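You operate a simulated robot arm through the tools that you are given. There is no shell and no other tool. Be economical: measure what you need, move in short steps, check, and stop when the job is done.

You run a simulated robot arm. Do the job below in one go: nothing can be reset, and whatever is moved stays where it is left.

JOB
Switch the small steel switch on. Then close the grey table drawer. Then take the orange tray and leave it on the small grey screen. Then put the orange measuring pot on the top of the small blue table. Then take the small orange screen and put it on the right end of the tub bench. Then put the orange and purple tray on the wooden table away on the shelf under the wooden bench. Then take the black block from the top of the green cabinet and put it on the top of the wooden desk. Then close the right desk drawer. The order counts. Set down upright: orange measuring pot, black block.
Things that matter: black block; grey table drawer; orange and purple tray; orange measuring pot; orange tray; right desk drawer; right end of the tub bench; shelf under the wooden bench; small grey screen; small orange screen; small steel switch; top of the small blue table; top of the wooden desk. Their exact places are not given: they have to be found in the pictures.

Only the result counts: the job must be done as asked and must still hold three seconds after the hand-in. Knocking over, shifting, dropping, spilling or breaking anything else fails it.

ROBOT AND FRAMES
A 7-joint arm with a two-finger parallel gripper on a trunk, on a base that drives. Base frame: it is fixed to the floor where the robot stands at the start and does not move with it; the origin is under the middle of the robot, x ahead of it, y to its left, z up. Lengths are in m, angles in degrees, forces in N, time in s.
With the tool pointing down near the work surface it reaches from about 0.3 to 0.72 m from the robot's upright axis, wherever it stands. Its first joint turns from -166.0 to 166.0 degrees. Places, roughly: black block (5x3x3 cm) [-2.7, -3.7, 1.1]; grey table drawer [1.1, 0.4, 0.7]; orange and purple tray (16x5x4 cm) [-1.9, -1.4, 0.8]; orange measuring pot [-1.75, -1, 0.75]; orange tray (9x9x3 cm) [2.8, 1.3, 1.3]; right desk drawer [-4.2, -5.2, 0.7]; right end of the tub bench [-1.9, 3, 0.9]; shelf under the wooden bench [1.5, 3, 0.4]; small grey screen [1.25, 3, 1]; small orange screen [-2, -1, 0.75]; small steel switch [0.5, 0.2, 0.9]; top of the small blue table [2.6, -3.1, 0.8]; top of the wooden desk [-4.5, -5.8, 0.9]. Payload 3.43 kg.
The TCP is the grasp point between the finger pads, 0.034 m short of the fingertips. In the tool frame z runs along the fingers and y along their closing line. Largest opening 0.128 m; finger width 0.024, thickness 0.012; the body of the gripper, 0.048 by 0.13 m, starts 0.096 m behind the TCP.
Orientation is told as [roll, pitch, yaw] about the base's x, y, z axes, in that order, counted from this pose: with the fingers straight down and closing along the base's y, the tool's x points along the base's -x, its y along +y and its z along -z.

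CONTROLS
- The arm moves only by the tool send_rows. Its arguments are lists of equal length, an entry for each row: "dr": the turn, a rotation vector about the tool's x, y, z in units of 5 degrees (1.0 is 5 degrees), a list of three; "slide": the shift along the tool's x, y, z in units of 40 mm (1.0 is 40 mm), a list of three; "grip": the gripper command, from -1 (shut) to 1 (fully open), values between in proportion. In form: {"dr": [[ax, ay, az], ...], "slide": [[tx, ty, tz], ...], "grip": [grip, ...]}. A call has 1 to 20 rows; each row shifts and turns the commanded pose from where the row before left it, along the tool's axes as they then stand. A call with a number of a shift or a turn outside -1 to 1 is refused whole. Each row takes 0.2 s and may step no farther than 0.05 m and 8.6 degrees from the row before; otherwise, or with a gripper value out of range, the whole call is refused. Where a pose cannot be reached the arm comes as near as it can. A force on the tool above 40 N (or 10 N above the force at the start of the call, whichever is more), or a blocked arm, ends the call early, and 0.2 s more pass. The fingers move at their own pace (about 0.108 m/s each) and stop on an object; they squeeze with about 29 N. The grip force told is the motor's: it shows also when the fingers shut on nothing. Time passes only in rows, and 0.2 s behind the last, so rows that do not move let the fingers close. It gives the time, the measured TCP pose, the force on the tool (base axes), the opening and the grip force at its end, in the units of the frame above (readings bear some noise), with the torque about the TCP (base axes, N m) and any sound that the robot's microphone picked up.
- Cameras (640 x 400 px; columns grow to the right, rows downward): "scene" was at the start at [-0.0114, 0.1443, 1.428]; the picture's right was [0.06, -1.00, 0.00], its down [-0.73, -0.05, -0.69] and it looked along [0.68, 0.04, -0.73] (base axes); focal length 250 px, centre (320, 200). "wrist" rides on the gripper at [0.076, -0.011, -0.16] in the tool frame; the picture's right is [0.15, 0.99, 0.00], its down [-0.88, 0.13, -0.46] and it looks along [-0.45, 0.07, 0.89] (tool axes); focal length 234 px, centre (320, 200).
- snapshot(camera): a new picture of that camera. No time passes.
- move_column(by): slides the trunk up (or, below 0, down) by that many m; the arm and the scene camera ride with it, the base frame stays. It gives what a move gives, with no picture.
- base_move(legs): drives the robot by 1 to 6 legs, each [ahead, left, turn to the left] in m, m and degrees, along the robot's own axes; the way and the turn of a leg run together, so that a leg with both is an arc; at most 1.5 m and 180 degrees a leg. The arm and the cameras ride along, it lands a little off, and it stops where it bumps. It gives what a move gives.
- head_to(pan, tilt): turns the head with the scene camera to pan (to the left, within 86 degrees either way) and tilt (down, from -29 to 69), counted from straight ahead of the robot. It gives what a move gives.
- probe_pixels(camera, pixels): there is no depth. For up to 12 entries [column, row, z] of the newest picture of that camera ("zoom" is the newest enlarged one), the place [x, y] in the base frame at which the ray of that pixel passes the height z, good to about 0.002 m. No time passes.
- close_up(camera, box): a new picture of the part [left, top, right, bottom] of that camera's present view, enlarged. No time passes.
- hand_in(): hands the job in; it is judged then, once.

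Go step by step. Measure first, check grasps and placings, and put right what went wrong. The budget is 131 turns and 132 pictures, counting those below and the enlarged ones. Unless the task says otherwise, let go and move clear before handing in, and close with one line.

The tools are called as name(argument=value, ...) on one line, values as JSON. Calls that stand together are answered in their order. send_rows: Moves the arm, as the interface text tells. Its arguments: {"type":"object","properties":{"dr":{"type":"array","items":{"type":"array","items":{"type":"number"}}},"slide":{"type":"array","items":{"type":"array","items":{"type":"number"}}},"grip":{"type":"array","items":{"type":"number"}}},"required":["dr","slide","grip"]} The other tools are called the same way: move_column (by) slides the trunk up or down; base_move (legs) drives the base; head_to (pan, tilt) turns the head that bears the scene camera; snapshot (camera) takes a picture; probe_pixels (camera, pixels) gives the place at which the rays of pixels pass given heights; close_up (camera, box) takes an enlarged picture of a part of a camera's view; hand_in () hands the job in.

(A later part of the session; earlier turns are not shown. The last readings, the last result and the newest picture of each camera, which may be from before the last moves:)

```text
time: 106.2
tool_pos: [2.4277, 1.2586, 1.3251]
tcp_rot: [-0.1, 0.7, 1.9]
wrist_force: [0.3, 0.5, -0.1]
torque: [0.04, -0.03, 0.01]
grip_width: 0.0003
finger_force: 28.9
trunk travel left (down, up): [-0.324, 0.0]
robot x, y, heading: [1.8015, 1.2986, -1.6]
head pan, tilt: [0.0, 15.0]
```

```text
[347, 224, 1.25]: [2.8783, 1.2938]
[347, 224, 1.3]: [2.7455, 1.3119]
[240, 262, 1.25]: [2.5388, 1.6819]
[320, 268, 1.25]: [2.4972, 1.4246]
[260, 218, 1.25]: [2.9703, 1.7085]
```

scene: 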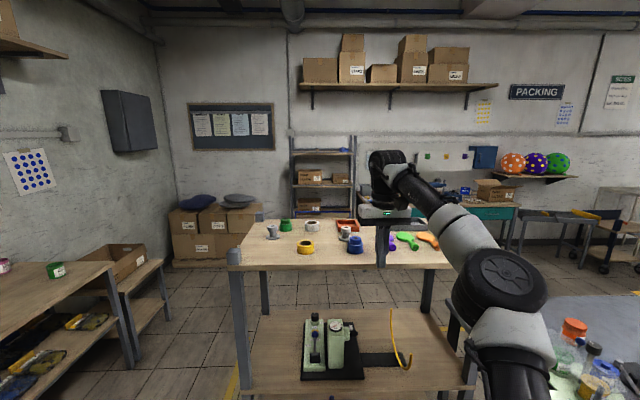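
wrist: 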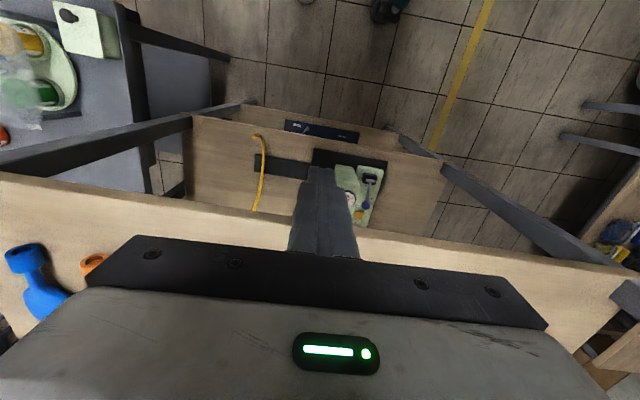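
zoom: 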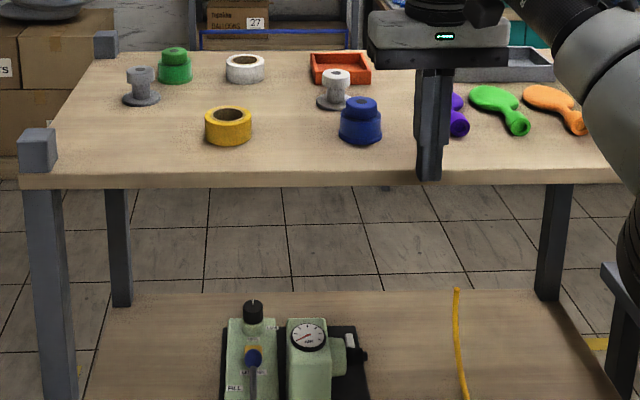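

The tray is at about (2.84, 1.30) on a shelf at z≈1.26, with a bobbin in front of it. I'll raise the arm above the items, open the gripper and drive 0.3 m closer.

send_rows(dr=[[0, 0.15, 0], [0, 0, 0.38], [0, 0, 0], [0, 0, 0]], slide=[[0, 0, -1], [0, 0, -1], [0, 0, -0.6], [0, 0, 0]], grip=[1, 1, 1, 1])

base_move(legs=[[0.28, 0, 1.5]])

snapshot(camera="wrist")

snapshot(camera="scene")

```text
time: 107.2
tool_pos: [2.4042, 1.2608, 1.4025]
tcp_rot: [-0.2, 1.3, -0.1]
wrist_force: [0.7, 0.3, 0.7]
torque: [0.0, 0.0, 0.03]
grip_width: 0.1278
finger_force: 0.1
out of reach, approached as far as the arm can: row 2, 3
trunk travel left (down, up): [-0.324, 0.0]
robot x, y, heading: [1.8075, 1.2988, -1.2]
head pan, tilt: [0.0, 15.0]
```

```text
time: 109.1
tool_pos: [2.6873, 1.2753, 1.4031]
tcp_rot: [-0.2, 1.3, 1.6]
wrist_force: [-0.1, -0.1, 0.8]
torque: [-0.01, 0.02, -0.02]
grip_width: 0.1278
finger_force: 0.1
trunk travel left (down, up): [-0.324, 0.0]
robot x, y, heading: [2.084, 1.3001, 0.4]
head pan, tilt: [0.0, 15.0]
```

```text
94 pictures are left
```

wrist: 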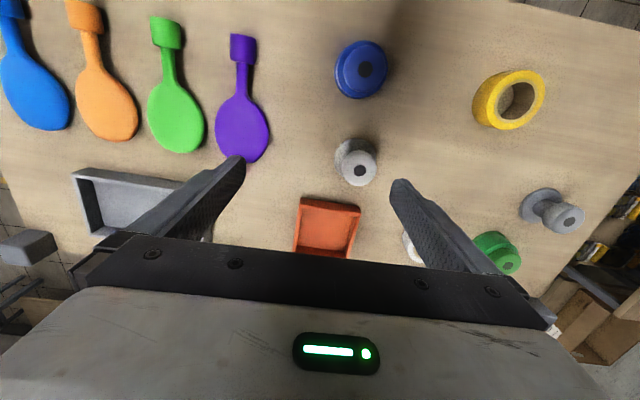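

```text
93 pictures are left
```

scene: 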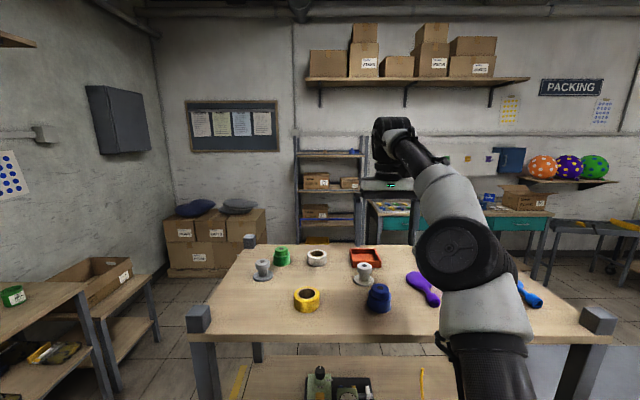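

Both views show the tray: wrist (327,228) and scene (365,258). I'll probe both to place it.

close_up(camera="scene", box=[325, 230, 405, 280])

probe_pixels(camera="wrist", pixels=[[304, 199, 1.29], [360, 207, 1.29], [351, 254, 1.29], [294, 247, 1.29], [304, 199, 1.27], [360, 207, 1.27]])

probe_pixels(camera="scene", pixels=[[349, 249, 1.29], [381, 249, 1.29], [351, 265, 1.29], [383, 264, 1.29], [351, 268, 1.26], [383, 267, 1.26]])

```text
8.00 times, centred on (365, 255) of scene
```

zoom: 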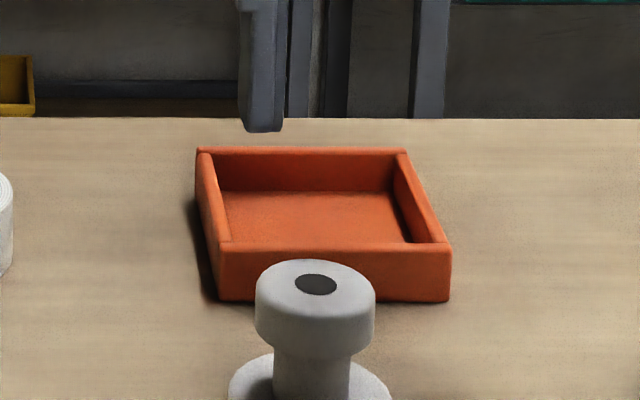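

```text
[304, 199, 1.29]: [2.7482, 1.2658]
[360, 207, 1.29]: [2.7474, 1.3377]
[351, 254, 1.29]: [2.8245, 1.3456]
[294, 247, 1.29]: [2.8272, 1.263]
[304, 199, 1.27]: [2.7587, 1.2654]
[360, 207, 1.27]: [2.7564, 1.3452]
```

```text
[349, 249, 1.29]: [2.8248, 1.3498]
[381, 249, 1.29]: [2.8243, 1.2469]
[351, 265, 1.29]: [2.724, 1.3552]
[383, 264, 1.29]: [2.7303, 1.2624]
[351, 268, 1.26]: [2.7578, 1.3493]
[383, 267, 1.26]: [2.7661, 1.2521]
```

The tray centre is about (2.789, 1.305), its rim is at z≈1.29 and the shelf at ≈1.263. I'll drive 0.06 m closer, centre over it and check.

base_move(legs=[[0.06, 0, 0]])

send_rows(dr=[[0, 0, 0.3], [0, 0, 0], [0, 0, 0]], slide=[[-0.5, 0.35, 0], [-0.5, 0.35, 0], [0, 0, 0.5]], grip=[1, 1, 1])

snapshot(camera="wrist")

snapshot(camera="scene")

```text
time: 110.1
tool_pos: [2.7479, 1.2756, 1.4015]
tcp_rot: [-0.1, 1.4, 1.6]
wrist_force: [1.3, -0.2, 0.1]
torque: [-0.03, -0.01, 0.0]
grip_width: 0.1281
finger_force: 0.2
trunk travel left (down, up): [-0.324, 0.0]
robot x, y, heading: [2.145, 1.3005, 0.3]
head pan, tilt: [0.0, 15.0]
```

```text
time: 110.9
tool_pos: [2.7516, 1.2736, 1.3749]
tcp_rot: [-0.2, 1.3, 0.1]
wrist_force: [0.6, -0.1, -0.5]
torque: [-0.03, -0.01, -0.01]
grip_width: 0.1281
finger_force: 0.0
out of reach, approached as far as the arm can: row 1, 2
trunk travel left (down, up): [-0.324, 0.0]
robot x, y, heading: [2.1449, 1.302, 0.5]
head pan, tilt: [0.0, 15.0]
```

```text
91 pictures are left
```

wrist: 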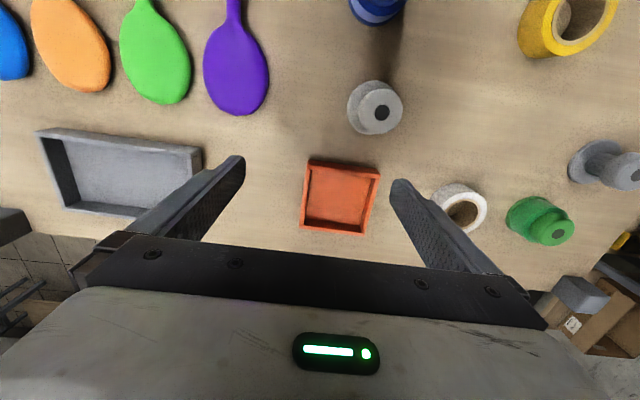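

```text
90 pictures are left
```

scene: 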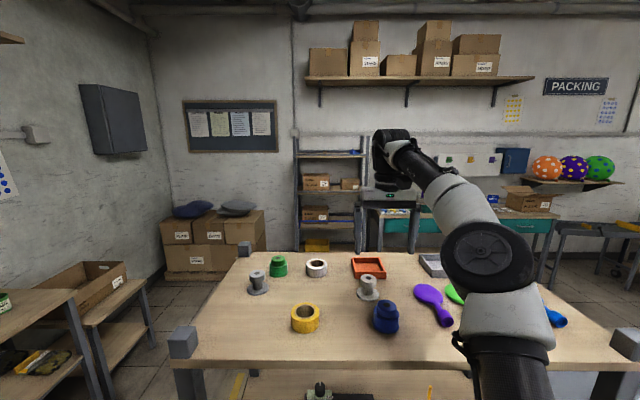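

The whole tray is now visible in the wrist view, so I'll probe its corners at rim height.

probe_pixels(camera="wrist", pixels=[[308, 159, 1.29], [380, 169, 1.29], [373, 235, 1.29], [301, 228, 1.29]])

probe_pixels(camera="scene", pixels=[[352, 258, 1.29], [380, 258, 1.29], [357, 273, 1.29], [386, 272, 1.29]])

```text
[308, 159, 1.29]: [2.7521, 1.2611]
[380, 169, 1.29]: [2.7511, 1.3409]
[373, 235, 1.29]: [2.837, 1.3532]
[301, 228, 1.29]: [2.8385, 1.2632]
```

```text
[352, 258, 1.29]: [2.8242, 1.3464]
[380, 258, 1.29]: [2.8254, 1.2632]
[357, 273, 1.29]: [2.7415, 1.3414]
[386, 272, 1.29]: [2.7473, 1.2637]
```

The tray centre is (2.793, 1.305). I'll shift over it while descending to z≈1.34, then check.

send_rows(dr=[[0, 0, 0], [0, 0, 0], [0, 0, 0], [0, 0, 0]], slide=[[0, 0.4, 0.4], [-0.4, 0.4, 0.3], [-0.5, 0, 0.2], [-0.1, 0, 0]], grip=[1, 1, 1, 1])

snapshot(camera="wrist")

```text
time: 111.9
tool_pos: [2.7849, 1.3036, 1.3344]
tcp_rot: [-0.2, 1.1, 0.0]
wrist_force: [0.2, -0.1, -0.4]
torque: [0.01, 0.01, 0.02]
grip_width: 0.1283
finger_force: 0.0
out of reach, approached as far as the arm can: row 4
trunk travel left (down, up): [-0.324, 0.0]
robot x, y, heading: [2.1421, 1.3008, 0.4]
head pan, tilt: [0.0, 15.0]
```

```text
89 pictures are left
```

wrist: 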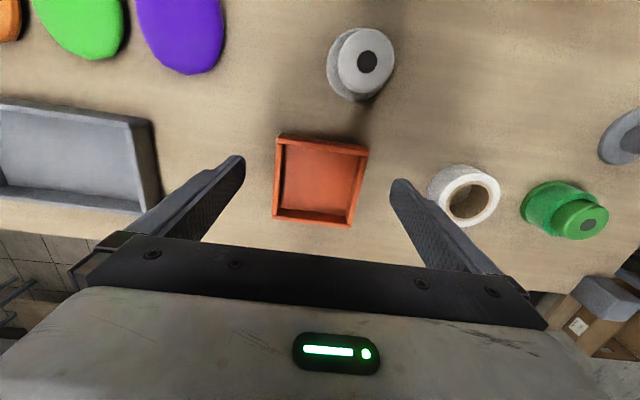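

It's centred, with the white roll clear of the right finger. I'll lower to z 1.299 and close.

send_rows(dr=[[0, 0, 0], [0, 0, 0], [0, 0, 0], [0, 0, 0], [0, 0, 0]], slide=[[-0.1, 0, 0.45], [-0.1, 0, 0.43], [0, 0, 0], [0, 0, 0], [0, 0, 0]], grip=[1, 1, -1, -1, -1])

snapshot(camera="wrist")

```text
time: 113.1
tool_pos: [2.7925, 1.3041, 1.3005]
tcp_rot: [-0.2, 1.2, 0.1]
wrist_force: [0.3, -0.5, -0.2]
torque: [0.02, -0.02, -0.01]
grip_width: 0.0858
finger_force: 28.9
trunk travel left (down, up): [-0.324, 0.0]
robot x, y, heading: [2.1453, 1.2977, 0.4]
head pan, tilt: [0.0, 15.0]
```

```text
88 pictures are left
```

wrist: 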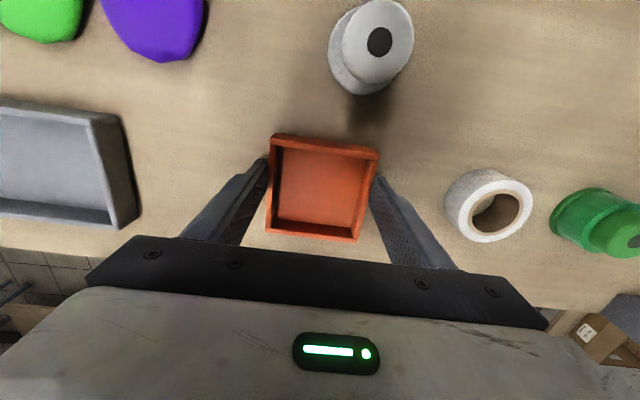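

Gripped at 0.086 m. I'll lift, then back the base away from the rack.

send_rows(dr=[[0, 0, 0], [0, 0, 0], [0, 0, 0], [0, 0, 0], [0, 0, 0]], slide=[[0, 0, -0.6], [0.1, 0, -0.8], [0.4, 0, -0.7], [0.5, 0, -0.4], [0, 0, 0]], grip=[-1, -1, -1, -1, -1])

snapshot(camera="scene")

```text
time: 114.3
tool_pos: [2.7438, 1.2988, 1.3955]
tcp_rot: [-0.2, 1.4, 0.1]
wrist_force: [-0.5, -0.2, -0.2]
torque: [0.01, 0.0, -0.02]
grip_width: 0.0856
finger_force: 29.4
out of reach, approached as far as the arm can: row 2
trunk travel left (down, up): [-0.324, 0.0]
robot x, y, heading: [2.1447, 1.2938, 0.4]
head pan, tilt: [0.0, 15.0]
```

```text
87 pictures are left
```

scene: 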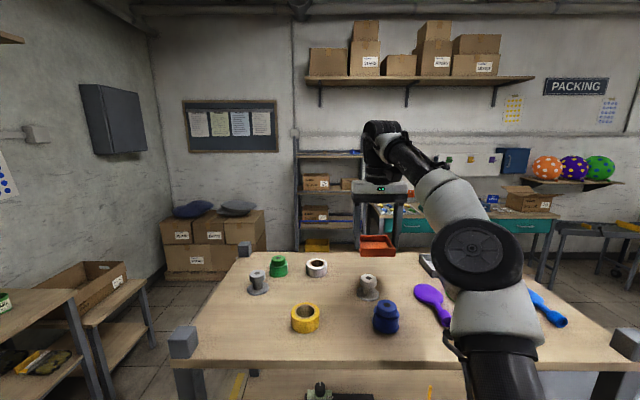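

The tray is held and clear of the shelf. I'll back away, turn to face the wooden bench at y≈2.8 and look for the small grey screen.

base_move(legs=[[-0.55, 0, 0], [0, 0, 90], [0.8, 0, 0], [0, 0.3, 0]])

head_to(pan=0, tilt=35)

snapshot(camera="scene")

```text
time: 128.4
tool_pos: [1.274, 2.6838, 1.3939]
tcp_rot: [-0.4, 1.3, 90.4]
wrist_force: [-0.2, 0.4, 0.0]
torque: [-0.04, -0.02, 0.01]
grip_width: 0.086
finger_force: 29.3
trunk travel left (down, up): [-0.324, 0.0]
robot x, y, heading: [1.2782, 2.0826, 90.8]
head pan, tilt: [0.0, 15.0]
```

```text
time: 129.2
tool_pos: [1.2748, 2.6828, 1.393]
tcp_rot: [-0.2, 1.3, 90.4]
wrist_force: [0.8, 0.0, 0.0]
torque: [0.0, 0.01, 0.02]
grip_width: 0.0861
finger_force: 29.1
trunk travel left (down, up): [-0.324, 0.0]
robot x, y, heading: [1.2799, 2.0845, 90.8]
head pan, tilt: [0.0, 35.0]
```

```text
86 pictures are left
```

scene: 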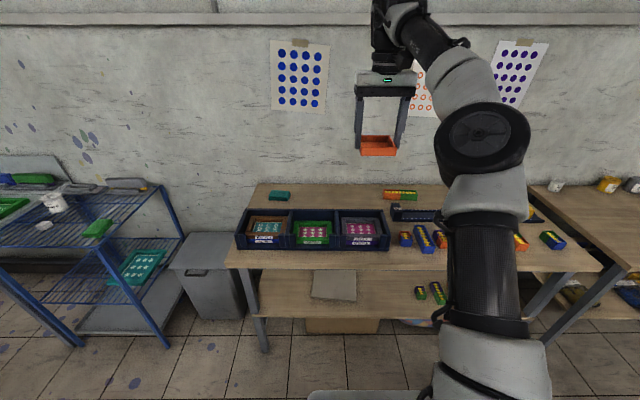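

close_up(camera="scene", box=[220, 170, 420, 295])

probe_pixels(camera="scene", pixels=[[312, 230, 1.0], [312, 230, 0.95], [360, 230, 1.0], [263, 230, 1.0], [335, 285, 0.45]])

```text
3.20 times, centred on (320, 232) of scene
```

zoom: 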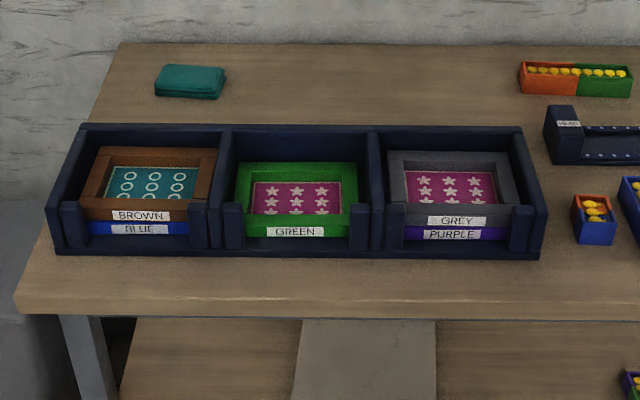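

```text
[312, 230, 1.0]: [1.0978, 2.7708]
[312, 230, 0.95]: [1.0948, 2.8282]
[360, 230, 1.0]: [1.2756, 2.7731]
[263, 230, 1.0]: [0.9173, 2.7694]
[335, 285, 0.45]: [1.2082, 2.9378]
```

The grey screen is the framed stencil labelled GREY, on top of PURPLE in the right bay of the navy rack. I'll move closer to see it from above.

base_move(legs=[[0.2, 0, 0]])

snapshot(camera="wrist")

head_to(pan=0, tilt=50)

snapshot(camera="scene")

close_up(camera="scene", box=[240, 150, 400, 250])

```text
time: 130.8
tool_pos: [1.2724, 2.8849, 1.3932]
tcp_rot: [-0.2, 1.4, 90.2]
wrist_force: [0.6, 0.0, -0.9]
torque: [-0.09, -0.02, 0.0]
grip_width: 0.0857
finger_force: 29.0
trunk travel left (down, up): [-0.324, 0.0]
robot x, y, heading: [1.2773, 2.2867, 90.9]
head pan, tilt: [0.0, 35.0]
```

```text
84 pictures are left
```

wrist: 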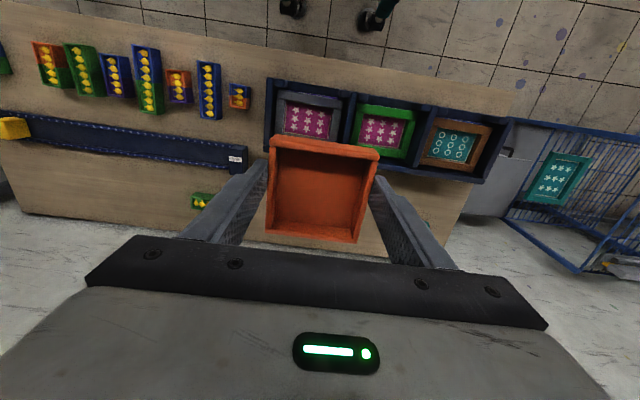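

```text
time: 131.6
tool_pos: [1.273, 2.8839, 1.3935]
tcp_rot: [-0.1, 1.3, 90.3]
wrist_force: [-0.4, 0.2, -1.0]
torque: [-0.02, 0.0, -0.04]
grip_width: 0.0859
finger_force: 29.6
trunk travel left (down, up): [-0.324, 0.0]
robot x, y, heading: [1.2776, 2.2878, 90.6]
head pan, tilt: [0.0, 50.0]
```

```text
83 pictures are left
```

scene: 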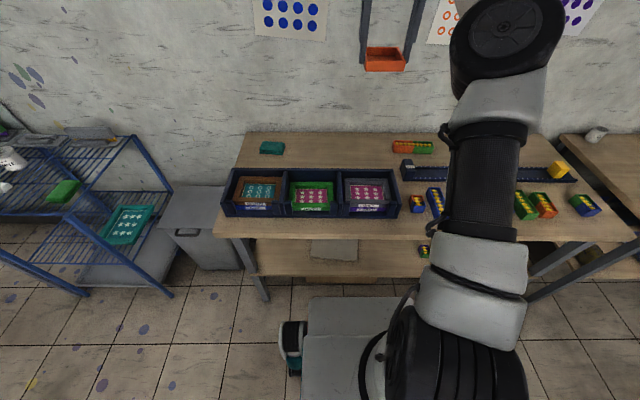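

```text
4.00 times, centred on (320, 200) of scene
```

zoom: 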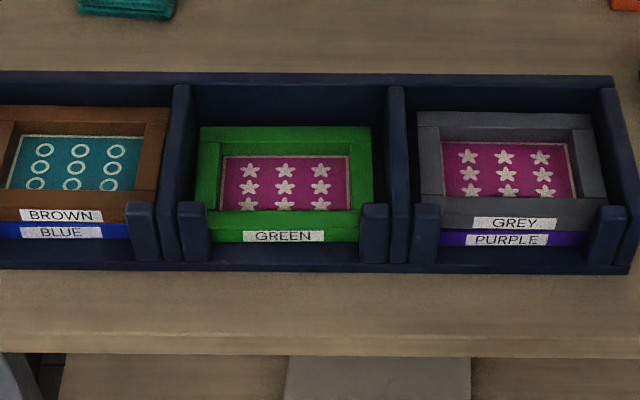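

I'll zoom the wrist camera on the grey screen and triangulate its frame.

close_up(camera="wrist", box=[250, 60, 410, 160])

probe_pixels(camera="zoom", pixels=[[135, 125, 0.95], [355, 150, 0.95], [340, 200, 0.95], [160, 175, 0.95], [135, 125, 1.0], [355, 150, 1.0]])

probe_pixels(camera="scene", pixels=[[344.5, 178.5, 0.95], [388, 178.5, 0.95], [392, 201, 0.95], [343, 201, 0.95], [344.5, 178.5, 1.0], [388, 178.5, 1.0], [392, 201, 1.0], [343, 201, 1.0]])

```text
4.00 times, centred on (330, 110) of wrist
```

zoom: 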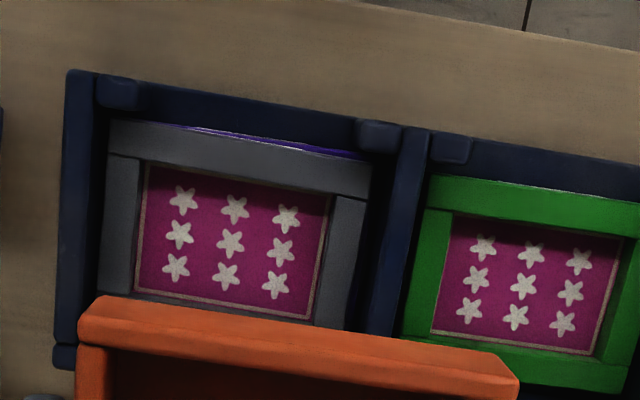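

```text
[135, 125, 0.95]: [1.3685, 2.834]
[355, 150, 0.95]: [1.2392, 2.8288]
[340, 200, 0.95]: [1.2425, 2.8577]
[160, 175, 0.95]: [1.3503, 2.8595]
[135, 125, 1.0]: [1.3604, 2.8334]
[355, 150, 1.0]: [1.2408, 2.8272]
```

```text
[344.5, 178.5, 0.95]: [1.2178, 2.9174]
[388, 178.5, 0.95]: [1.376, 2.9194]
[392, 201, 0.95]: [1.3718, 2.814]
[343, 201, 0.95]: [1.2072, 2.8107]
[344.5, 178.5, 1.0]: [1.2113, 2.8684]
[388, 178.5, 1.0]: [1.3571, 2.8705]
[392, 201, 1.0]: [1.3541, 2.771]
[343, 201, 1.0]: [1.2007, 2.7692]
```

The grey frame's top is at z≈0.93, spanning x 1.21–1.38 and y 2.83–2.94, so the target centre is (1.296, 2.884). I'll correct the tilt, shift, and lower by the trunk to about 1.05.

send_rows(dr=[[0, -0.27, 0], [0, 0, 0]], slide=[[0, -0.3, 0], [0, -0.275, 0]], grip=[-1, -1])

move_column(by=-0.32)

snapshot(camera="wrist")

snapshot(camera="scene")

```text
time: 132.2
tool_pos: [1.2974, 2.8846, 1.3935]
tcp_rot: [-0.1, -0.1, 90.3]
wrist_force: [-0.3, 0.7, 0.1]
torque: [-0.02, 0.02, -0.01]
grip_width: 0.086
finger_force: 28.4
trunk travel left (down, up): [-0.324, 0.0]
robot x, y, heading: [1.2759, 2.2835, 90.7]
head pan, tilt: [0.0, 50.0]
```

```text
time: 135.3
tool_pos: [1.2967, 2.8842, 1.0738]
tcp_rot: [-0.2, 0.0, 90.2]
wrist_force: [0.0, -0.2, -0.5]
torque: [-0.02, -0.04, 0.02]
grip_width: 0.0857
finger_force: 29.1
trunk travel left (down, up): [-0.004, 0.32]
robot x, y, heading: [1.2768, 2.2871, 90.7]
head pan, tilt: [0.0, 50.0]
```

```text
80 pictures are left
```

wrist: 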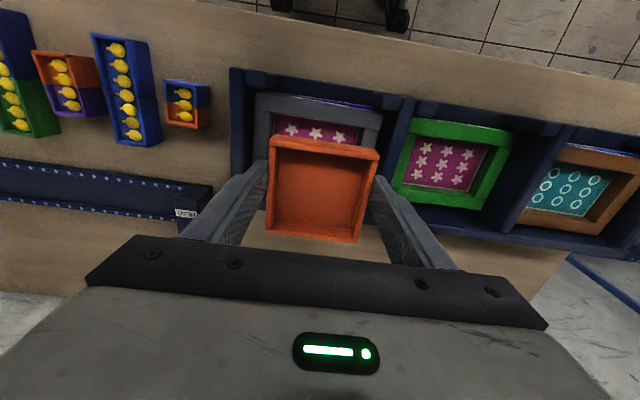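

```text
79 pictures are left
```

scene: 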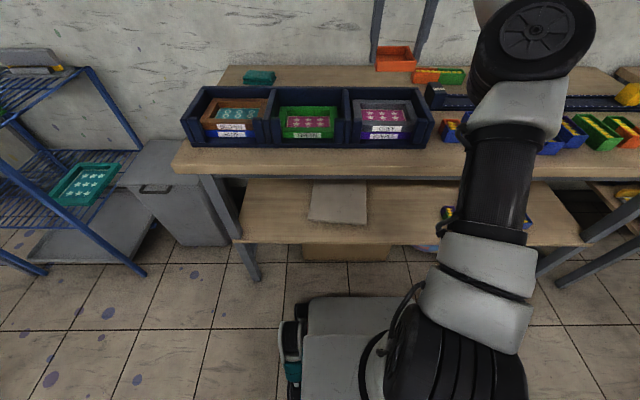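

I'll re-probe the frame from these closer views.

probe_pixels(camera="wrist", pixels=[[256, 93, 0.93], [382, 112, 0.93], [256, 93, 0.95], [382, 112, 0.95]])

close_up(camera="scene", box=[320, 70, 448, 150])

probe_pixels(camera="zoom", pixels=[[170, 265, 0.93], [445, 265, 0.93], [200, 160, 0.93], [430, 160, 0.93]])

```text
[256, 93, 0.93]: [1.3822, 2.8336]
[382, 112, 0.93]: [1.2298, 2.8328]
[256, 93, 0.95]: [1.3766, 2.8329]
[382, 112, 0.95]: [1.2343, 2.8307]
```

```text
5.00 times, centred on (384, 110) of scene
```

zoom: 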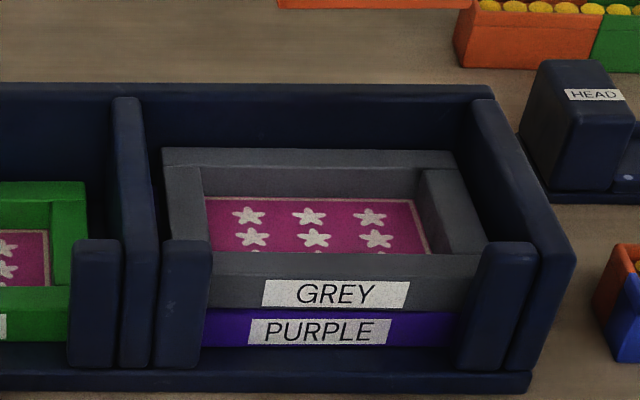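

```text
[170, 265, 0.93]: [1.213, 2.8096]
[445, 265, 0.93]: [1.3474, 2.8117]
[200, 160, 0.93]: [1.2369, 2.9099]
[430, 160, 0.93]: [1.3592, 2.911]
```

The refined centre is about (1.30, 2.888) with the frame top between 0.905 and 0.93. I'll lower to z≈0.97, then go in fine steps until contact.

send_rows(dr=[[0, 0, 0], [0, 0, 0], [0, 0, 0], [0, 0, 0]], slide=[[-0.1, -0.08, 0.7], [0, 0, 0.7], [0, 0, 0.7], [0, 0, 0.4]], grip=[-1, -1, -1, -1])

close_up(camera="scene", box=[320, 70, 448, 150])

close_up(camera="wrist", box=[200, 60, 440, 210])

```text
time: 136.3
tool_pos: [1.3009, 2.8881, 0.9735]
tcp_rot: [-0.1, -0.1, 90.3]
wrist_force: [-0.5, -1.0, 0.1]
torque: [0.01, 0.02, -0.03]
grip_width: 0.086
finger_force: 29.0
trunk travel left (down, up): [-0.004, 0.32]
robot x, y, heading: [1.2772, 2.2852, 90.8]
head pan, tilt: [0.0, 50.0]
```

```text
5.00 times, centred on (384, 110) of scene
```

zoom: 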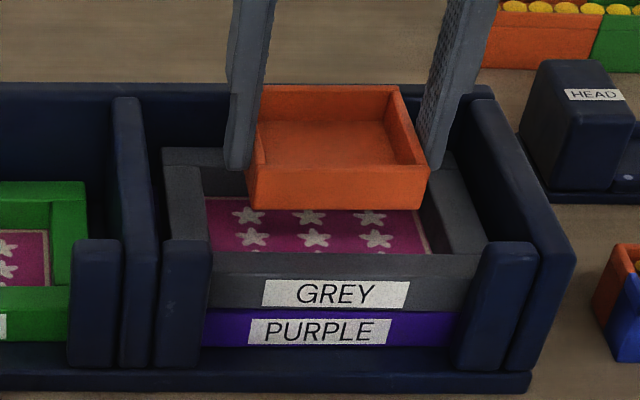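

```text
2.67 times, centred on (320, 135) of wrist
```

zoom: 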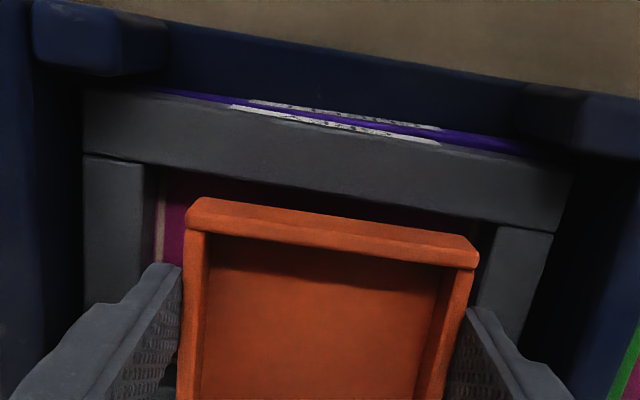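

I'll probe the rail's inner and outer edges in this zoom to check that the tray spans both rails.

probe_pixels(camera="zoom", pixels=[[300, 118, 0.91], [300, 188, 0.91], [82, 95, 0.91], [572, 175, 0.91], [300, 118, 0.93], [300, 188, 0.93], [187, 230, 0.963], [478, 265, 0.963]])

```text
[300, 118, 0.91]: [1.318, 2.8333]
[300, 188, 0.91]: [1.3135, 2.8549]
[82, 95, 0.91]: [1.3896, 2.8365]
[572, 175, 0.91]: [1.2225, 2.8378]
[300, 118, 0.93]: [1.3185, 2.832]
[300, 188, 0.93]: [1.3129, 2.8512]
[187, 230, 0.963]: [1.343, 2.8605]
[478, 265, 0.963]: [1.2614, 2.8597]
```

The rails run y≈2.834–2.855 at the front and to 2.95 at the back, so the tray is centred within a few mm. I'll descend in fine steps to contact.

send_rows(dr=[[0, 0, 0], [0, 0, 0], [0, 0, 0], [0, 0, 0]], slide=[[0.04, 0, 0.2], [0, 0, 0.15], [0, 0, 0.12], [0, 0, 0]], grip=[-1, -1, -1, -1])

close_up(camera="scene", box=[320, 70, 448, 150])

```text
time: 137.3
tool_pos: [1.2999, 2.8869, 0.954]
tcp_rot: [-0.3, 0.0, 90.3]
wrist_force: [0.1, -0.9, -0.9]
torque: [0.05, -0.01, -0.03]
grip_width: 0.086
finger_force: 28.7
trunk travel left (down, up): [-0.004, 0.32]
robot x, y, heading: [1.2748, 2.2867, 91.0]
head pan, tilt: [0.0, 50.0]
```

```text
5.00 times, centred on (384, 110) of scene
```

zoom: 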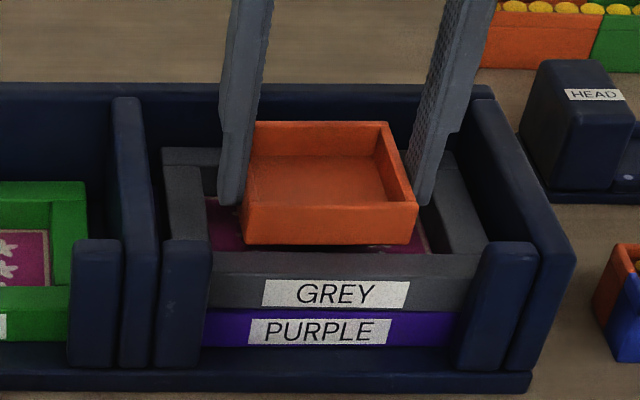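

send_rows(dr=[[0, 0, 0], [0, 0, 0], [0, 0, 0], [0, 0, 0], [0, 0, 0]], slide=[[0, 0, 0.1], [0, 0, 0.1], [0, 0, 0.1], [0, 0, 0.1], [0, 0, 0.1]], grip=[-1, -1, -1, -1, -1])

close_up(camera="scene", box=[320, 70, 448, 150])

```text
time: 138.5
tool_pos: [1.3008, 2.8862, 0.9353]
tcp_rot: [-0.3, 0.0, 90.4]
wrist_force: [-0.6, -1.7, 22.3]
torque: [-0.08, 0.15, -0.01]
grip_width: 0.086
finger_force: 28.8
trunk travel left (down, up): [-0.004, 0.32]
robot x, y, heading: [1.2751, 2.2839, 90.7]
head pan, tilt: [0.0, 50.0]
```

```text
5.00 times, centred on (384, 110) of scene
```

zoom: 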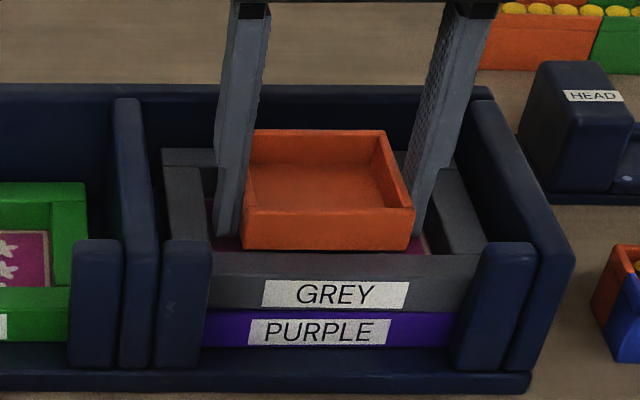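

Contact is at 22 N upward, so the tray rests on the frame. I'll open partway, lift clear and check.

send_rows(dr=[[0, 0, 0], [0, 0, 0], [0, 0, 0], [0, 0, 0], [0, 0, 0], [0, 0, 0], [0, 0, 0]], slide=[[0, 0, -0.05], [0, 0, 0], [0, 0, 0], [0, 0, -0.3], [0, 0, -0.7], [0, 0, -1], [0, 0, -1]], grip=[0.65, 0.65, 0.65, 0.65, 0.65, 0.65, 0.65])

close_up(camera="scene", box=[320, 70, 448, 150])

snapshot(camera="wrist")

```text
time: 140.1
tool_pos: [1.2986, 2.8888, 1.0588]
tcp_rot: [-0.1, 0.1, 90.3]
wrist_force: [0.0, 0.5, -2.0]
torque: [-0.08, 0.07, -0.03]
grip_width: 0.1031
finger_force: 0.0
trunk travel left (down, up): [-0.004, 0.32]
robot x, y, heading: [1.2771, 2.2854, 90.6]
head pan, tilt: [0.0, 50.0]
```

```text
5.00 times, centred on (384, 110) of scene
```

zoom: 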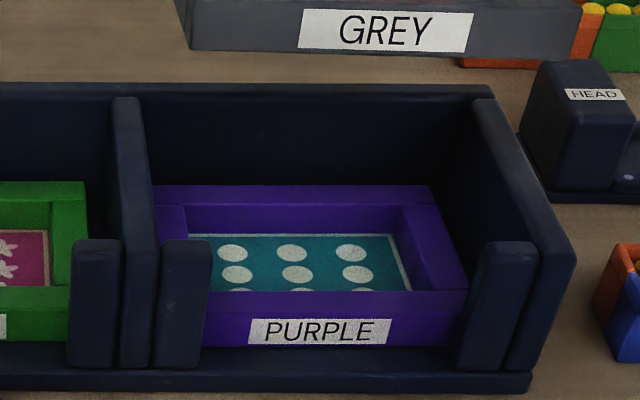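

```text
72 pictures are left
```

wrist: 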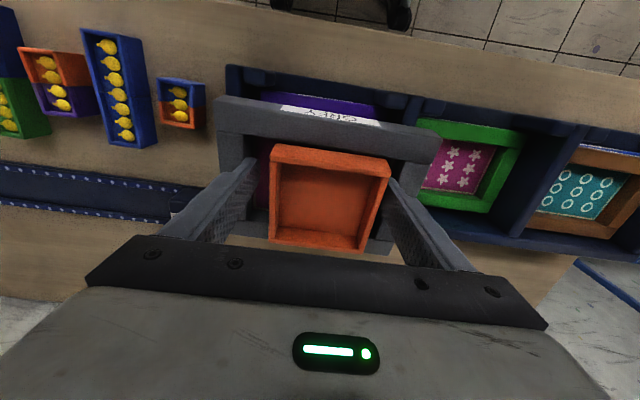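

The fingers opened against the inside of the grey frame and lifted it, tray included. I'll lower it straight back to where it was, narrow the fingers slightly, then lift.

send_rows(dr=[[0, 0, 0], [0, 0, 0], [0, 0, 0], [0, 0, 0], [0, 0, 0], [0, 0, 0]], slide=[[0, 0, 0.8], [0, 0, 0.8], [0, 0, 0.7], [0.03, 0, 0.3], [0.03, -0.03, 0.2], [0, 0, 0]], grip=[0.65, 0.65, 0.65, 0.65, 0.65, 0.65])

close_up(camera="scene", box=[320, 70, 448, 150])

```text
time: 141.5
tool_pos: [1.3016, 2.8832, 0.9444]
tcp_rot: [-0.2, 0.1, 90.2]
wrist_force: [0.0, 0.6, -1.4]
torque: [0.02, -0.03, 0.01]
grip_width: 0.1034
finger_force: 0.1
trunk travel left (down, up): [-0.004, 0.32]
robot x, y, heading: [1.276, 2.2841, 90.5]
head pan, tilt: [0.0, 50.0]
```

```text
5.00 times, centred on (384, 110) of scene
```

zoom: 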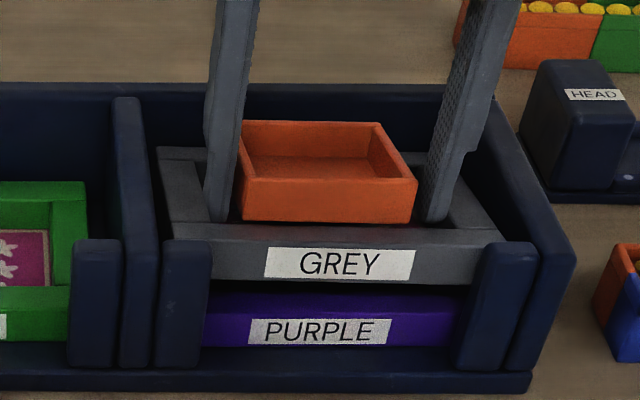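

The frame is still about 1.5 cm above its seat. I'll continue down in fine steps with a small y correction.

send_rows(dr=[[0, 0, 0], [0, 0, 0], [0, 0, 0], [0, 0, 0]], slide=[[-0.08, 0, 0.12], [0, 0, 0.12], [0, 0, 0.1], [0, 0, 0]], grip=[0.65, 0.65, 0.65, 0.65])

close_up(camera="scene", box=[320, 70, 448, 150])

```text
time: 142.5
tool_pos: [1.3024, 2.8877, 0.9322]
tcp_rot: [-0.2, -0.1, 90.3]
wrist_force: [1.2, 1.6, 5.0]
torque: [0.02, 0.06, -0.08]
grip_width: 0.1031
finger_force: 0.0
trunk travel left (down, up): [-0.004, 0.32]
robot x, y, heading: [1.2751, 2.2864, 90.6]
head pan, tilt: [0.0, 50.0]
```

```text
5.00 times, centred on (384, 110) of scene
```

zoom: 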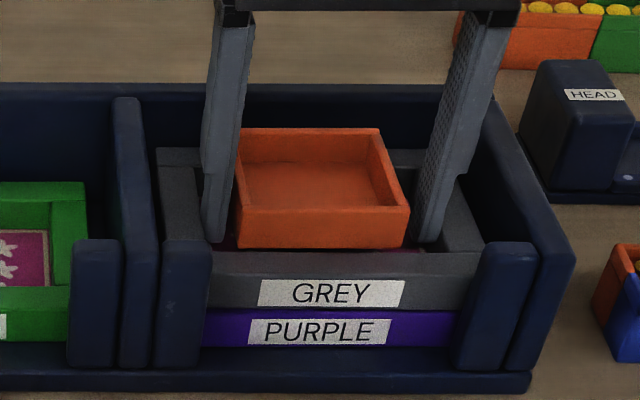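

The frame is seated again, as before. I'll narrow the fingers to about 0.094, lift slightly and check.

send_rows(dr=[[0, 0, 0], [0, 0, 0], [0, 0, 0], [0, 0, 0], [0, 0, 0]], slide=[[0, 0, 0], [0, 0, 0], [0, 0, 0], [0, 0, -0.3], [0, 0, -0.45]], grip=[0.47, 0.47, 0.47, 0.47, 0.47])

close_up(camera="scene", box=[320, 70, 448, 150])

```text
time: 143.7
tool_pos: [1.3016, 2.8875, 0.9609]
tcp_rot: [-0.3, 0.0, 90.4]
wrist_force: [-0.1, 0.6, 0.0]
torque: [-0.02, 0.02, 0.02]
grip_width: 0.0942
finger_force: 0.1
trunk travel left (down, up): [-0.004, 0.32]
robot x, y, heading: [1.277, 2.2873, 90.9]
head pan, tilt: [0.0, 50.0]
```

```text
5.00 times, centred on (384, 110) of scene
```

zoom: 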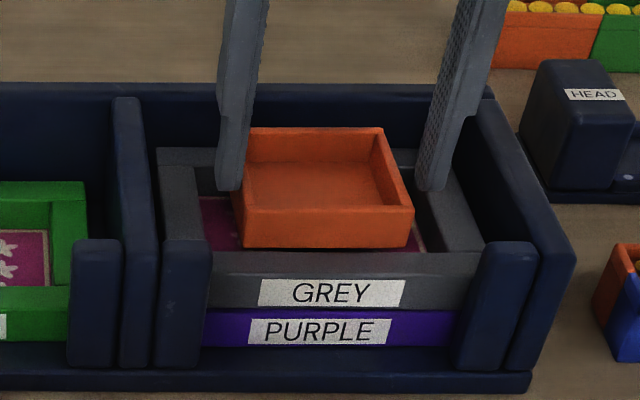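

The tray stays and the frame stays. I'll lift clear with the trunk and check from above.

send_rows(dr=[[0, 0, 0], [0, 0, 0], [0, 0, 0]], slide=[[0, 0, -0.8], [0, 0, -1], [0, 0, -1]], grip=[0.47, 0.47, 0.47])

close_up(camera="wrist", box=[200, 60, 456, 220])

move_column(by=0.2)

close_up(camera="scene", box=[200, 70, 456, 230])

```text
time: 144.5
tool_pos: [1.3017, 2.889, 1.0748]
tcp_rot: [-0.2, -0.1, 90.3]
wrist_force: [0.5, 0.4, -0.7]
torque: [-0.05, 0.07, 0.0]
grip_width: 0.094
finger_force: 0.0
trunk travel left (down, up): [-0.004, 0.32]
robot x, y, heading: [1.2784, 2.2853, 90.7]
head pan, tilt: [0.0, 50.0]
```

```text
2.50 times, centred on (328, 140) of wrist
```

zoom: 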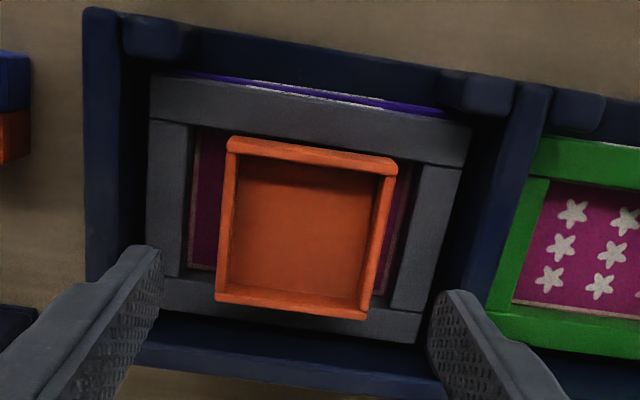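

```text
time: 146.7
tool_pos: [1.3024, 2.8886, 1.2739]
tcp_rot: [-0.1, -0.1, 90.2]
wrist_force: [0.3, -0.9, 0.1]
torque: [0.02, 0.01, 0.01]
grip_width: 0.094
finger_force: 0.1
trunk travel left (down, up): [-0.204, 0.12]
robot x, y, heading: [1.2761, 2.2827, 90.6]
head pan, tilt: [0.0, 50.0]
```

```text
2.50 times, centred on (328, 150) of scene
```

zoom: 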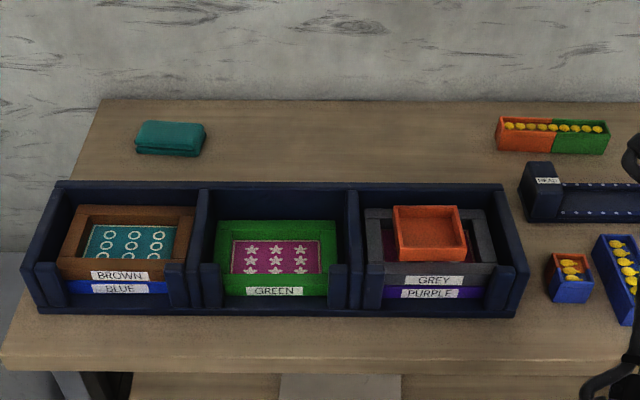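

The tray is upright on the grey screen. Next is the orange pot near (−1.75, −1), so I'll tuck the arm and drive back down the corridor to look that way.

send_rows(dr=[[0, 0, 0], [0, 0, 0], [0, 0, 0], [0, 0, 0]], slide=[[1, 0, 0], [1, 0, 0], [1, 0, 0], [0.8, 0, 0]], grip=[-1, -1, -1, -1])

base_move(legs=[[-0.2, 0, 0], [0, 1.13, 0], [0, 0, 90], [0, 0, 90], [1.35, 0, 0]])

head_to(pan=-45, tilt=28)

snapshot(camera="scene")

head_to(pan=20, tilt=28)

snapshot(camera="scene")

```text
time: 147.7
tool_pos: [1.3006, 2.7358, 1.2756]
tcp_rot: [-0.3, -0.2, 90.2]
wrist_force: [-0.1, -0.2, 0.5]
torque: [-0.03, -0.01, 0.05]
grip_width: 0.0002
finger_force: 29.3
trunk travel left (down, up): [-0.204, 0.12]
robot x, y, heading: [1.2754, 2.2843, 90.8]
head pan, tilt: [0.0, 50.0]
```

```text
time: 174.1
tool_pos: [0.0684, 0.2699, 1.2749]
tcp_rot: [-0.2, 0.1, -92.6]
wrist_force: [0.3, 0.7, -0.5]
torque: [-0.02, 0.01, 0.02]
grip_width: 0.0
finger_force: 29.0
trunk travel left (down, up): [-0.204, 0.12]
robot x, y, heading: [0.1171, 0.7176, -92.2]
head pan, tilt: [0.0, 50.0]
```

```text
time: 175.2
tool_pos: [0.0683, 0.2697, 1.2753]
tcp_rot: [-0.1, 0.0, -92.5]
wrist_force: [0.0, -0.7, -0.4]
torque: [0.01, -0.02, 0.01]
grip_width: 0.0
finger_force: 29.4
trunk travel left (down, up): [-0.204, 0.12]
robot x, y, heading: [0.1168, 0.7243, -92.5]
head pan, tilt: [-45.0, 28.0]
```

```text
66 pictures are left
```

scene: 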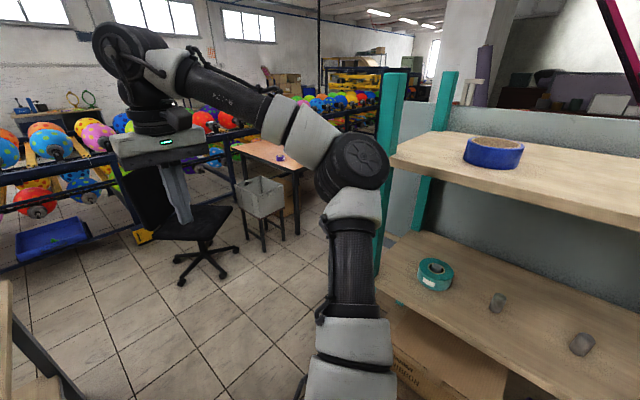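

```text
time: 176.6
tool_pos: [0.068, 0.2695, 1.2759]
tcp_rot: [-0.2, 0.0, -92.6]
wrist_force: [-0.3, -0.5, -0.2]
torque: [-0.03, 0.02, 0.02]
grip_width: 0.0001
finger_force: 29.0
trunk travel left (down, up): [-0.204, 0.12]
robot x, y, heading: [0.1134, 0.7189, -92.2]
head pan, tilt: [20.0, 28.0]
```

```text
65 pictures are left
```

scene: 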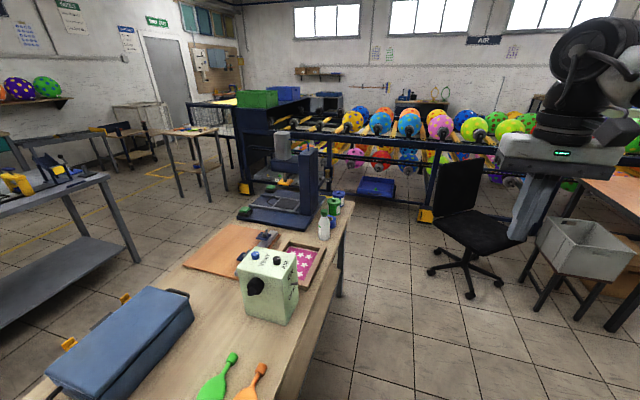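

The area ahead is open, with a chair and grey tub to the right. I'll probe the floor positions of the chair, tub stand and tables before moving.

probe_pixels(camera="scene", pixels=[[470, 296, 0], [432, 271, 0], [520, 268, 0], [578, 318, 0], [533, 307, 0], [610, 330, 0], [425, 222, 0], [340, 296, 0], [247, 193, 0], [140, 262, 0], [205, 200, 0], [175, 198, 0]])

head_to(pan=-45, tilt=28)

snapshot(camera="scene")

probe_pixels(camera="scene", pixels=[[180, 284, 0], [236, 249, 0], [283, 240, 0], [262, 251, 0], [299, 235, 0], [262, 185, 0], [240, 150, 0.8], [303, 162, 0.8], [137, 228, 0], [377, 275, 0.5], [400, 160, 1.0], [330, 195, 0.4]])

```text
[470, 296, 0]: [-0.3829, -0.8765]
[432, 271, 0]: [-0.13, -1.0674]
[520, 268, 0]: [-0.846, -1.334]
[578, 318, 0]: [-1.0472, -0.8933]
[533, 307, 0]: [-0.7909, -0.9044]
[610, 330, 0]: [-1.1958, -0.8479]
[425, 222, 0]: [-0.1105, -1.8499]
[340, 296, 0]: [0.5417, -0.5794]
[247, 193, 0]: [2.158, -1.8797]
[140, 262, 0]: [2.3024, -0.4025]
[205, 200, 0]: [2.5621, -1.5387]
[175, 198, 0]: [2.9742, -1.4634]
```

```text
time: 177.9
tool_pos: [0.0676, 0.2703, 1.2751]
tcp_rot: [-0.2, 0.0, -92.6]
wrist_force: [0.1, -0.2, -1.0]
torque: [0.02, -0.04, 0.01]
grip_width: 0.0
finger_force: 28.6
trunk travel left (down, up): [-0.204, 0.12]
robot x, y, heading: [0.1166, 0.7201, -92.2]
head pan, tilt: [-45.0, 28.0]
```

```text
64 pictures are left
```

scene: 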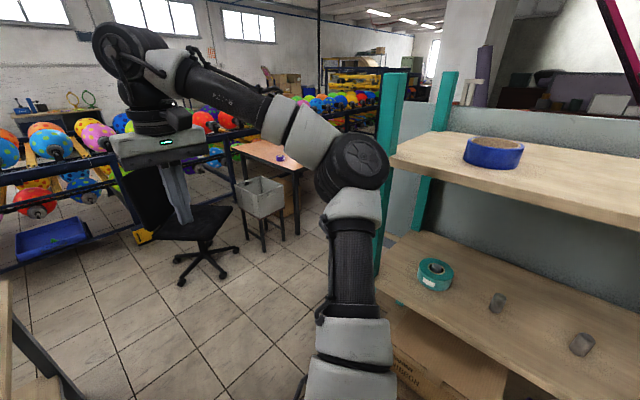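

```text
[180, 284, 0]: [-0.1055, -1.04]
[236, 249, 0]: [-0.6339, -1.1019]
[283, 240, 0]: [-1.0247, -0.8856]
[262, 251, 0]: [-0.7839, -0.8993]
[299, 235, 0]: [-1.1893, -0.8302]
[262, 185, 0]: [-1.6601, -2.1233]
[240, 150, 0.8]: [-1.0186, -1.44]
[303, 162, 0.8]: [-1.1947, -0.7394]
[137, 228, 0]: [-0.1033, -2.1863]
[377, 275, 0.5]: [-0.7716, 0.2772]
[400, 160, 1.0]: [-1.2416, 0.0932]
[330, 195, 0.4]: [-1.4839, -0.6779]
```

The wooden table's near edge is at y≈−0.74 from x≈−1.19 westward, with the chair and tub stand to its east. I'll drive to y≈−0.25, turn to face −x and look along the strip.

base_move(legs=[[0.95, 0, 0], [0, 0, -88]])

head_to(pan=15, tilt=30)

snapshot(camera="scene")

```text
time: 186.6
tool_pos: [-0.3727, -0.2218, 1.2755]
tcp_rot: [-0.3, 0.0, -177.2]
wrist_force: [0.7, -0.9, -0.5]
torque: [0.05, -0.02, 0.01]
grip_width: 0.0
finger_force: 29.3
trunk travel left (down, up): [-0.204, 0.12]
robot x, y, heading: [0.0788, -0.2255, -176.9]
head pan, tilt: [-45.0, 28.0]
```

```text
time: 187.9
tool_pos: [-0.3734, -0.2228, 1.2746]
tcp_rot: [-0.1, -0.1, -177.3]
wrist_force: [-0.3, 0.4, -0.3]
torque: [-0.01, 0.05, -0.03]
grip_width: 0.0001
finger_force: 28.9
trunk travel left (down, up): [-0.204, 0.12]
robot x, y, heading: [0.0765, -0.2298, -176.9]
head pan, tilt: [15.0, 30.0]
```

```text
63 pictures are left
```

scene: 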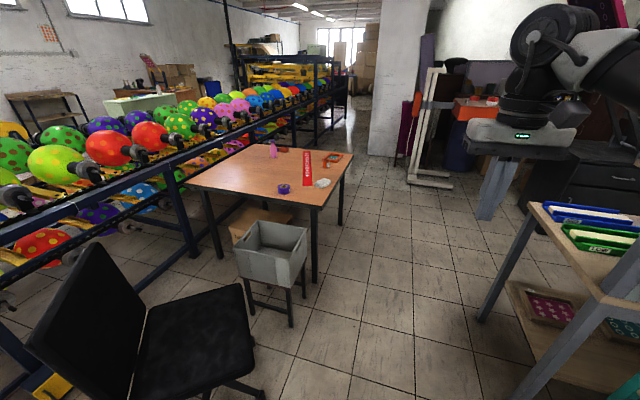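

close_up(camera="scene", box=[200, 125, 376, 235])

probe_pixels(camera="scene", pixels=[[314, 282, 0], [339, 225, 0], [220, 258, 0], [314, 207, 0.75], [353, 156, 0.75], [190, 182, 0.75], [320, 184, 0.75], [334, 158, 0.75], [482, 320, 0], [304, 297, 0], [410, 185, 0], [450, 187, 0]])

```text
3.64 times, centred on (288, 180) of scene
```

zoom: 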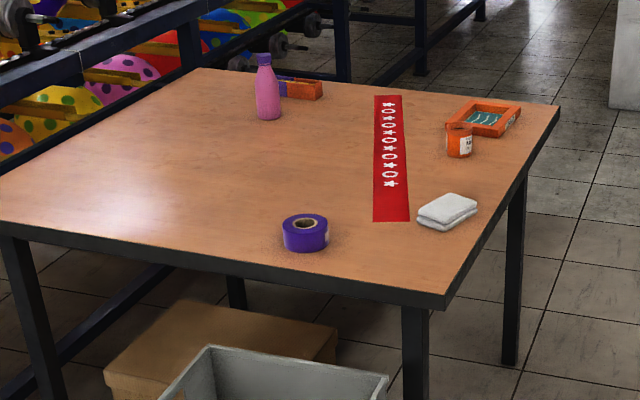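

```text
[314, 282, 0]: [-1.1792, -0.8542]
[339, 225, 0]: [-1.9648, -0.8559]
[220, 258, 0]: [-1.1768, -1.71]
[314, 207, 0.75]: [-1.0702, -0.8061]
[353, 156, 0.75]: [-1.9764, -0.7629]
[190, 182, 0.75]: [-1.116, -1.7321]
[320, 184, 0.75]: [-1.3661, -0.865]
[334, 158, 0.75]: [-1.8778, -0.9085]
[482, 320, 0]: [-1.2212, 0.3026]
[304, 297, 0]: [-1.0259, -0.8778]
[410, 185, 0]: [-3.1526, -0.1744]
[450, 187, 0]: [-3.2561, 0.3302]
```

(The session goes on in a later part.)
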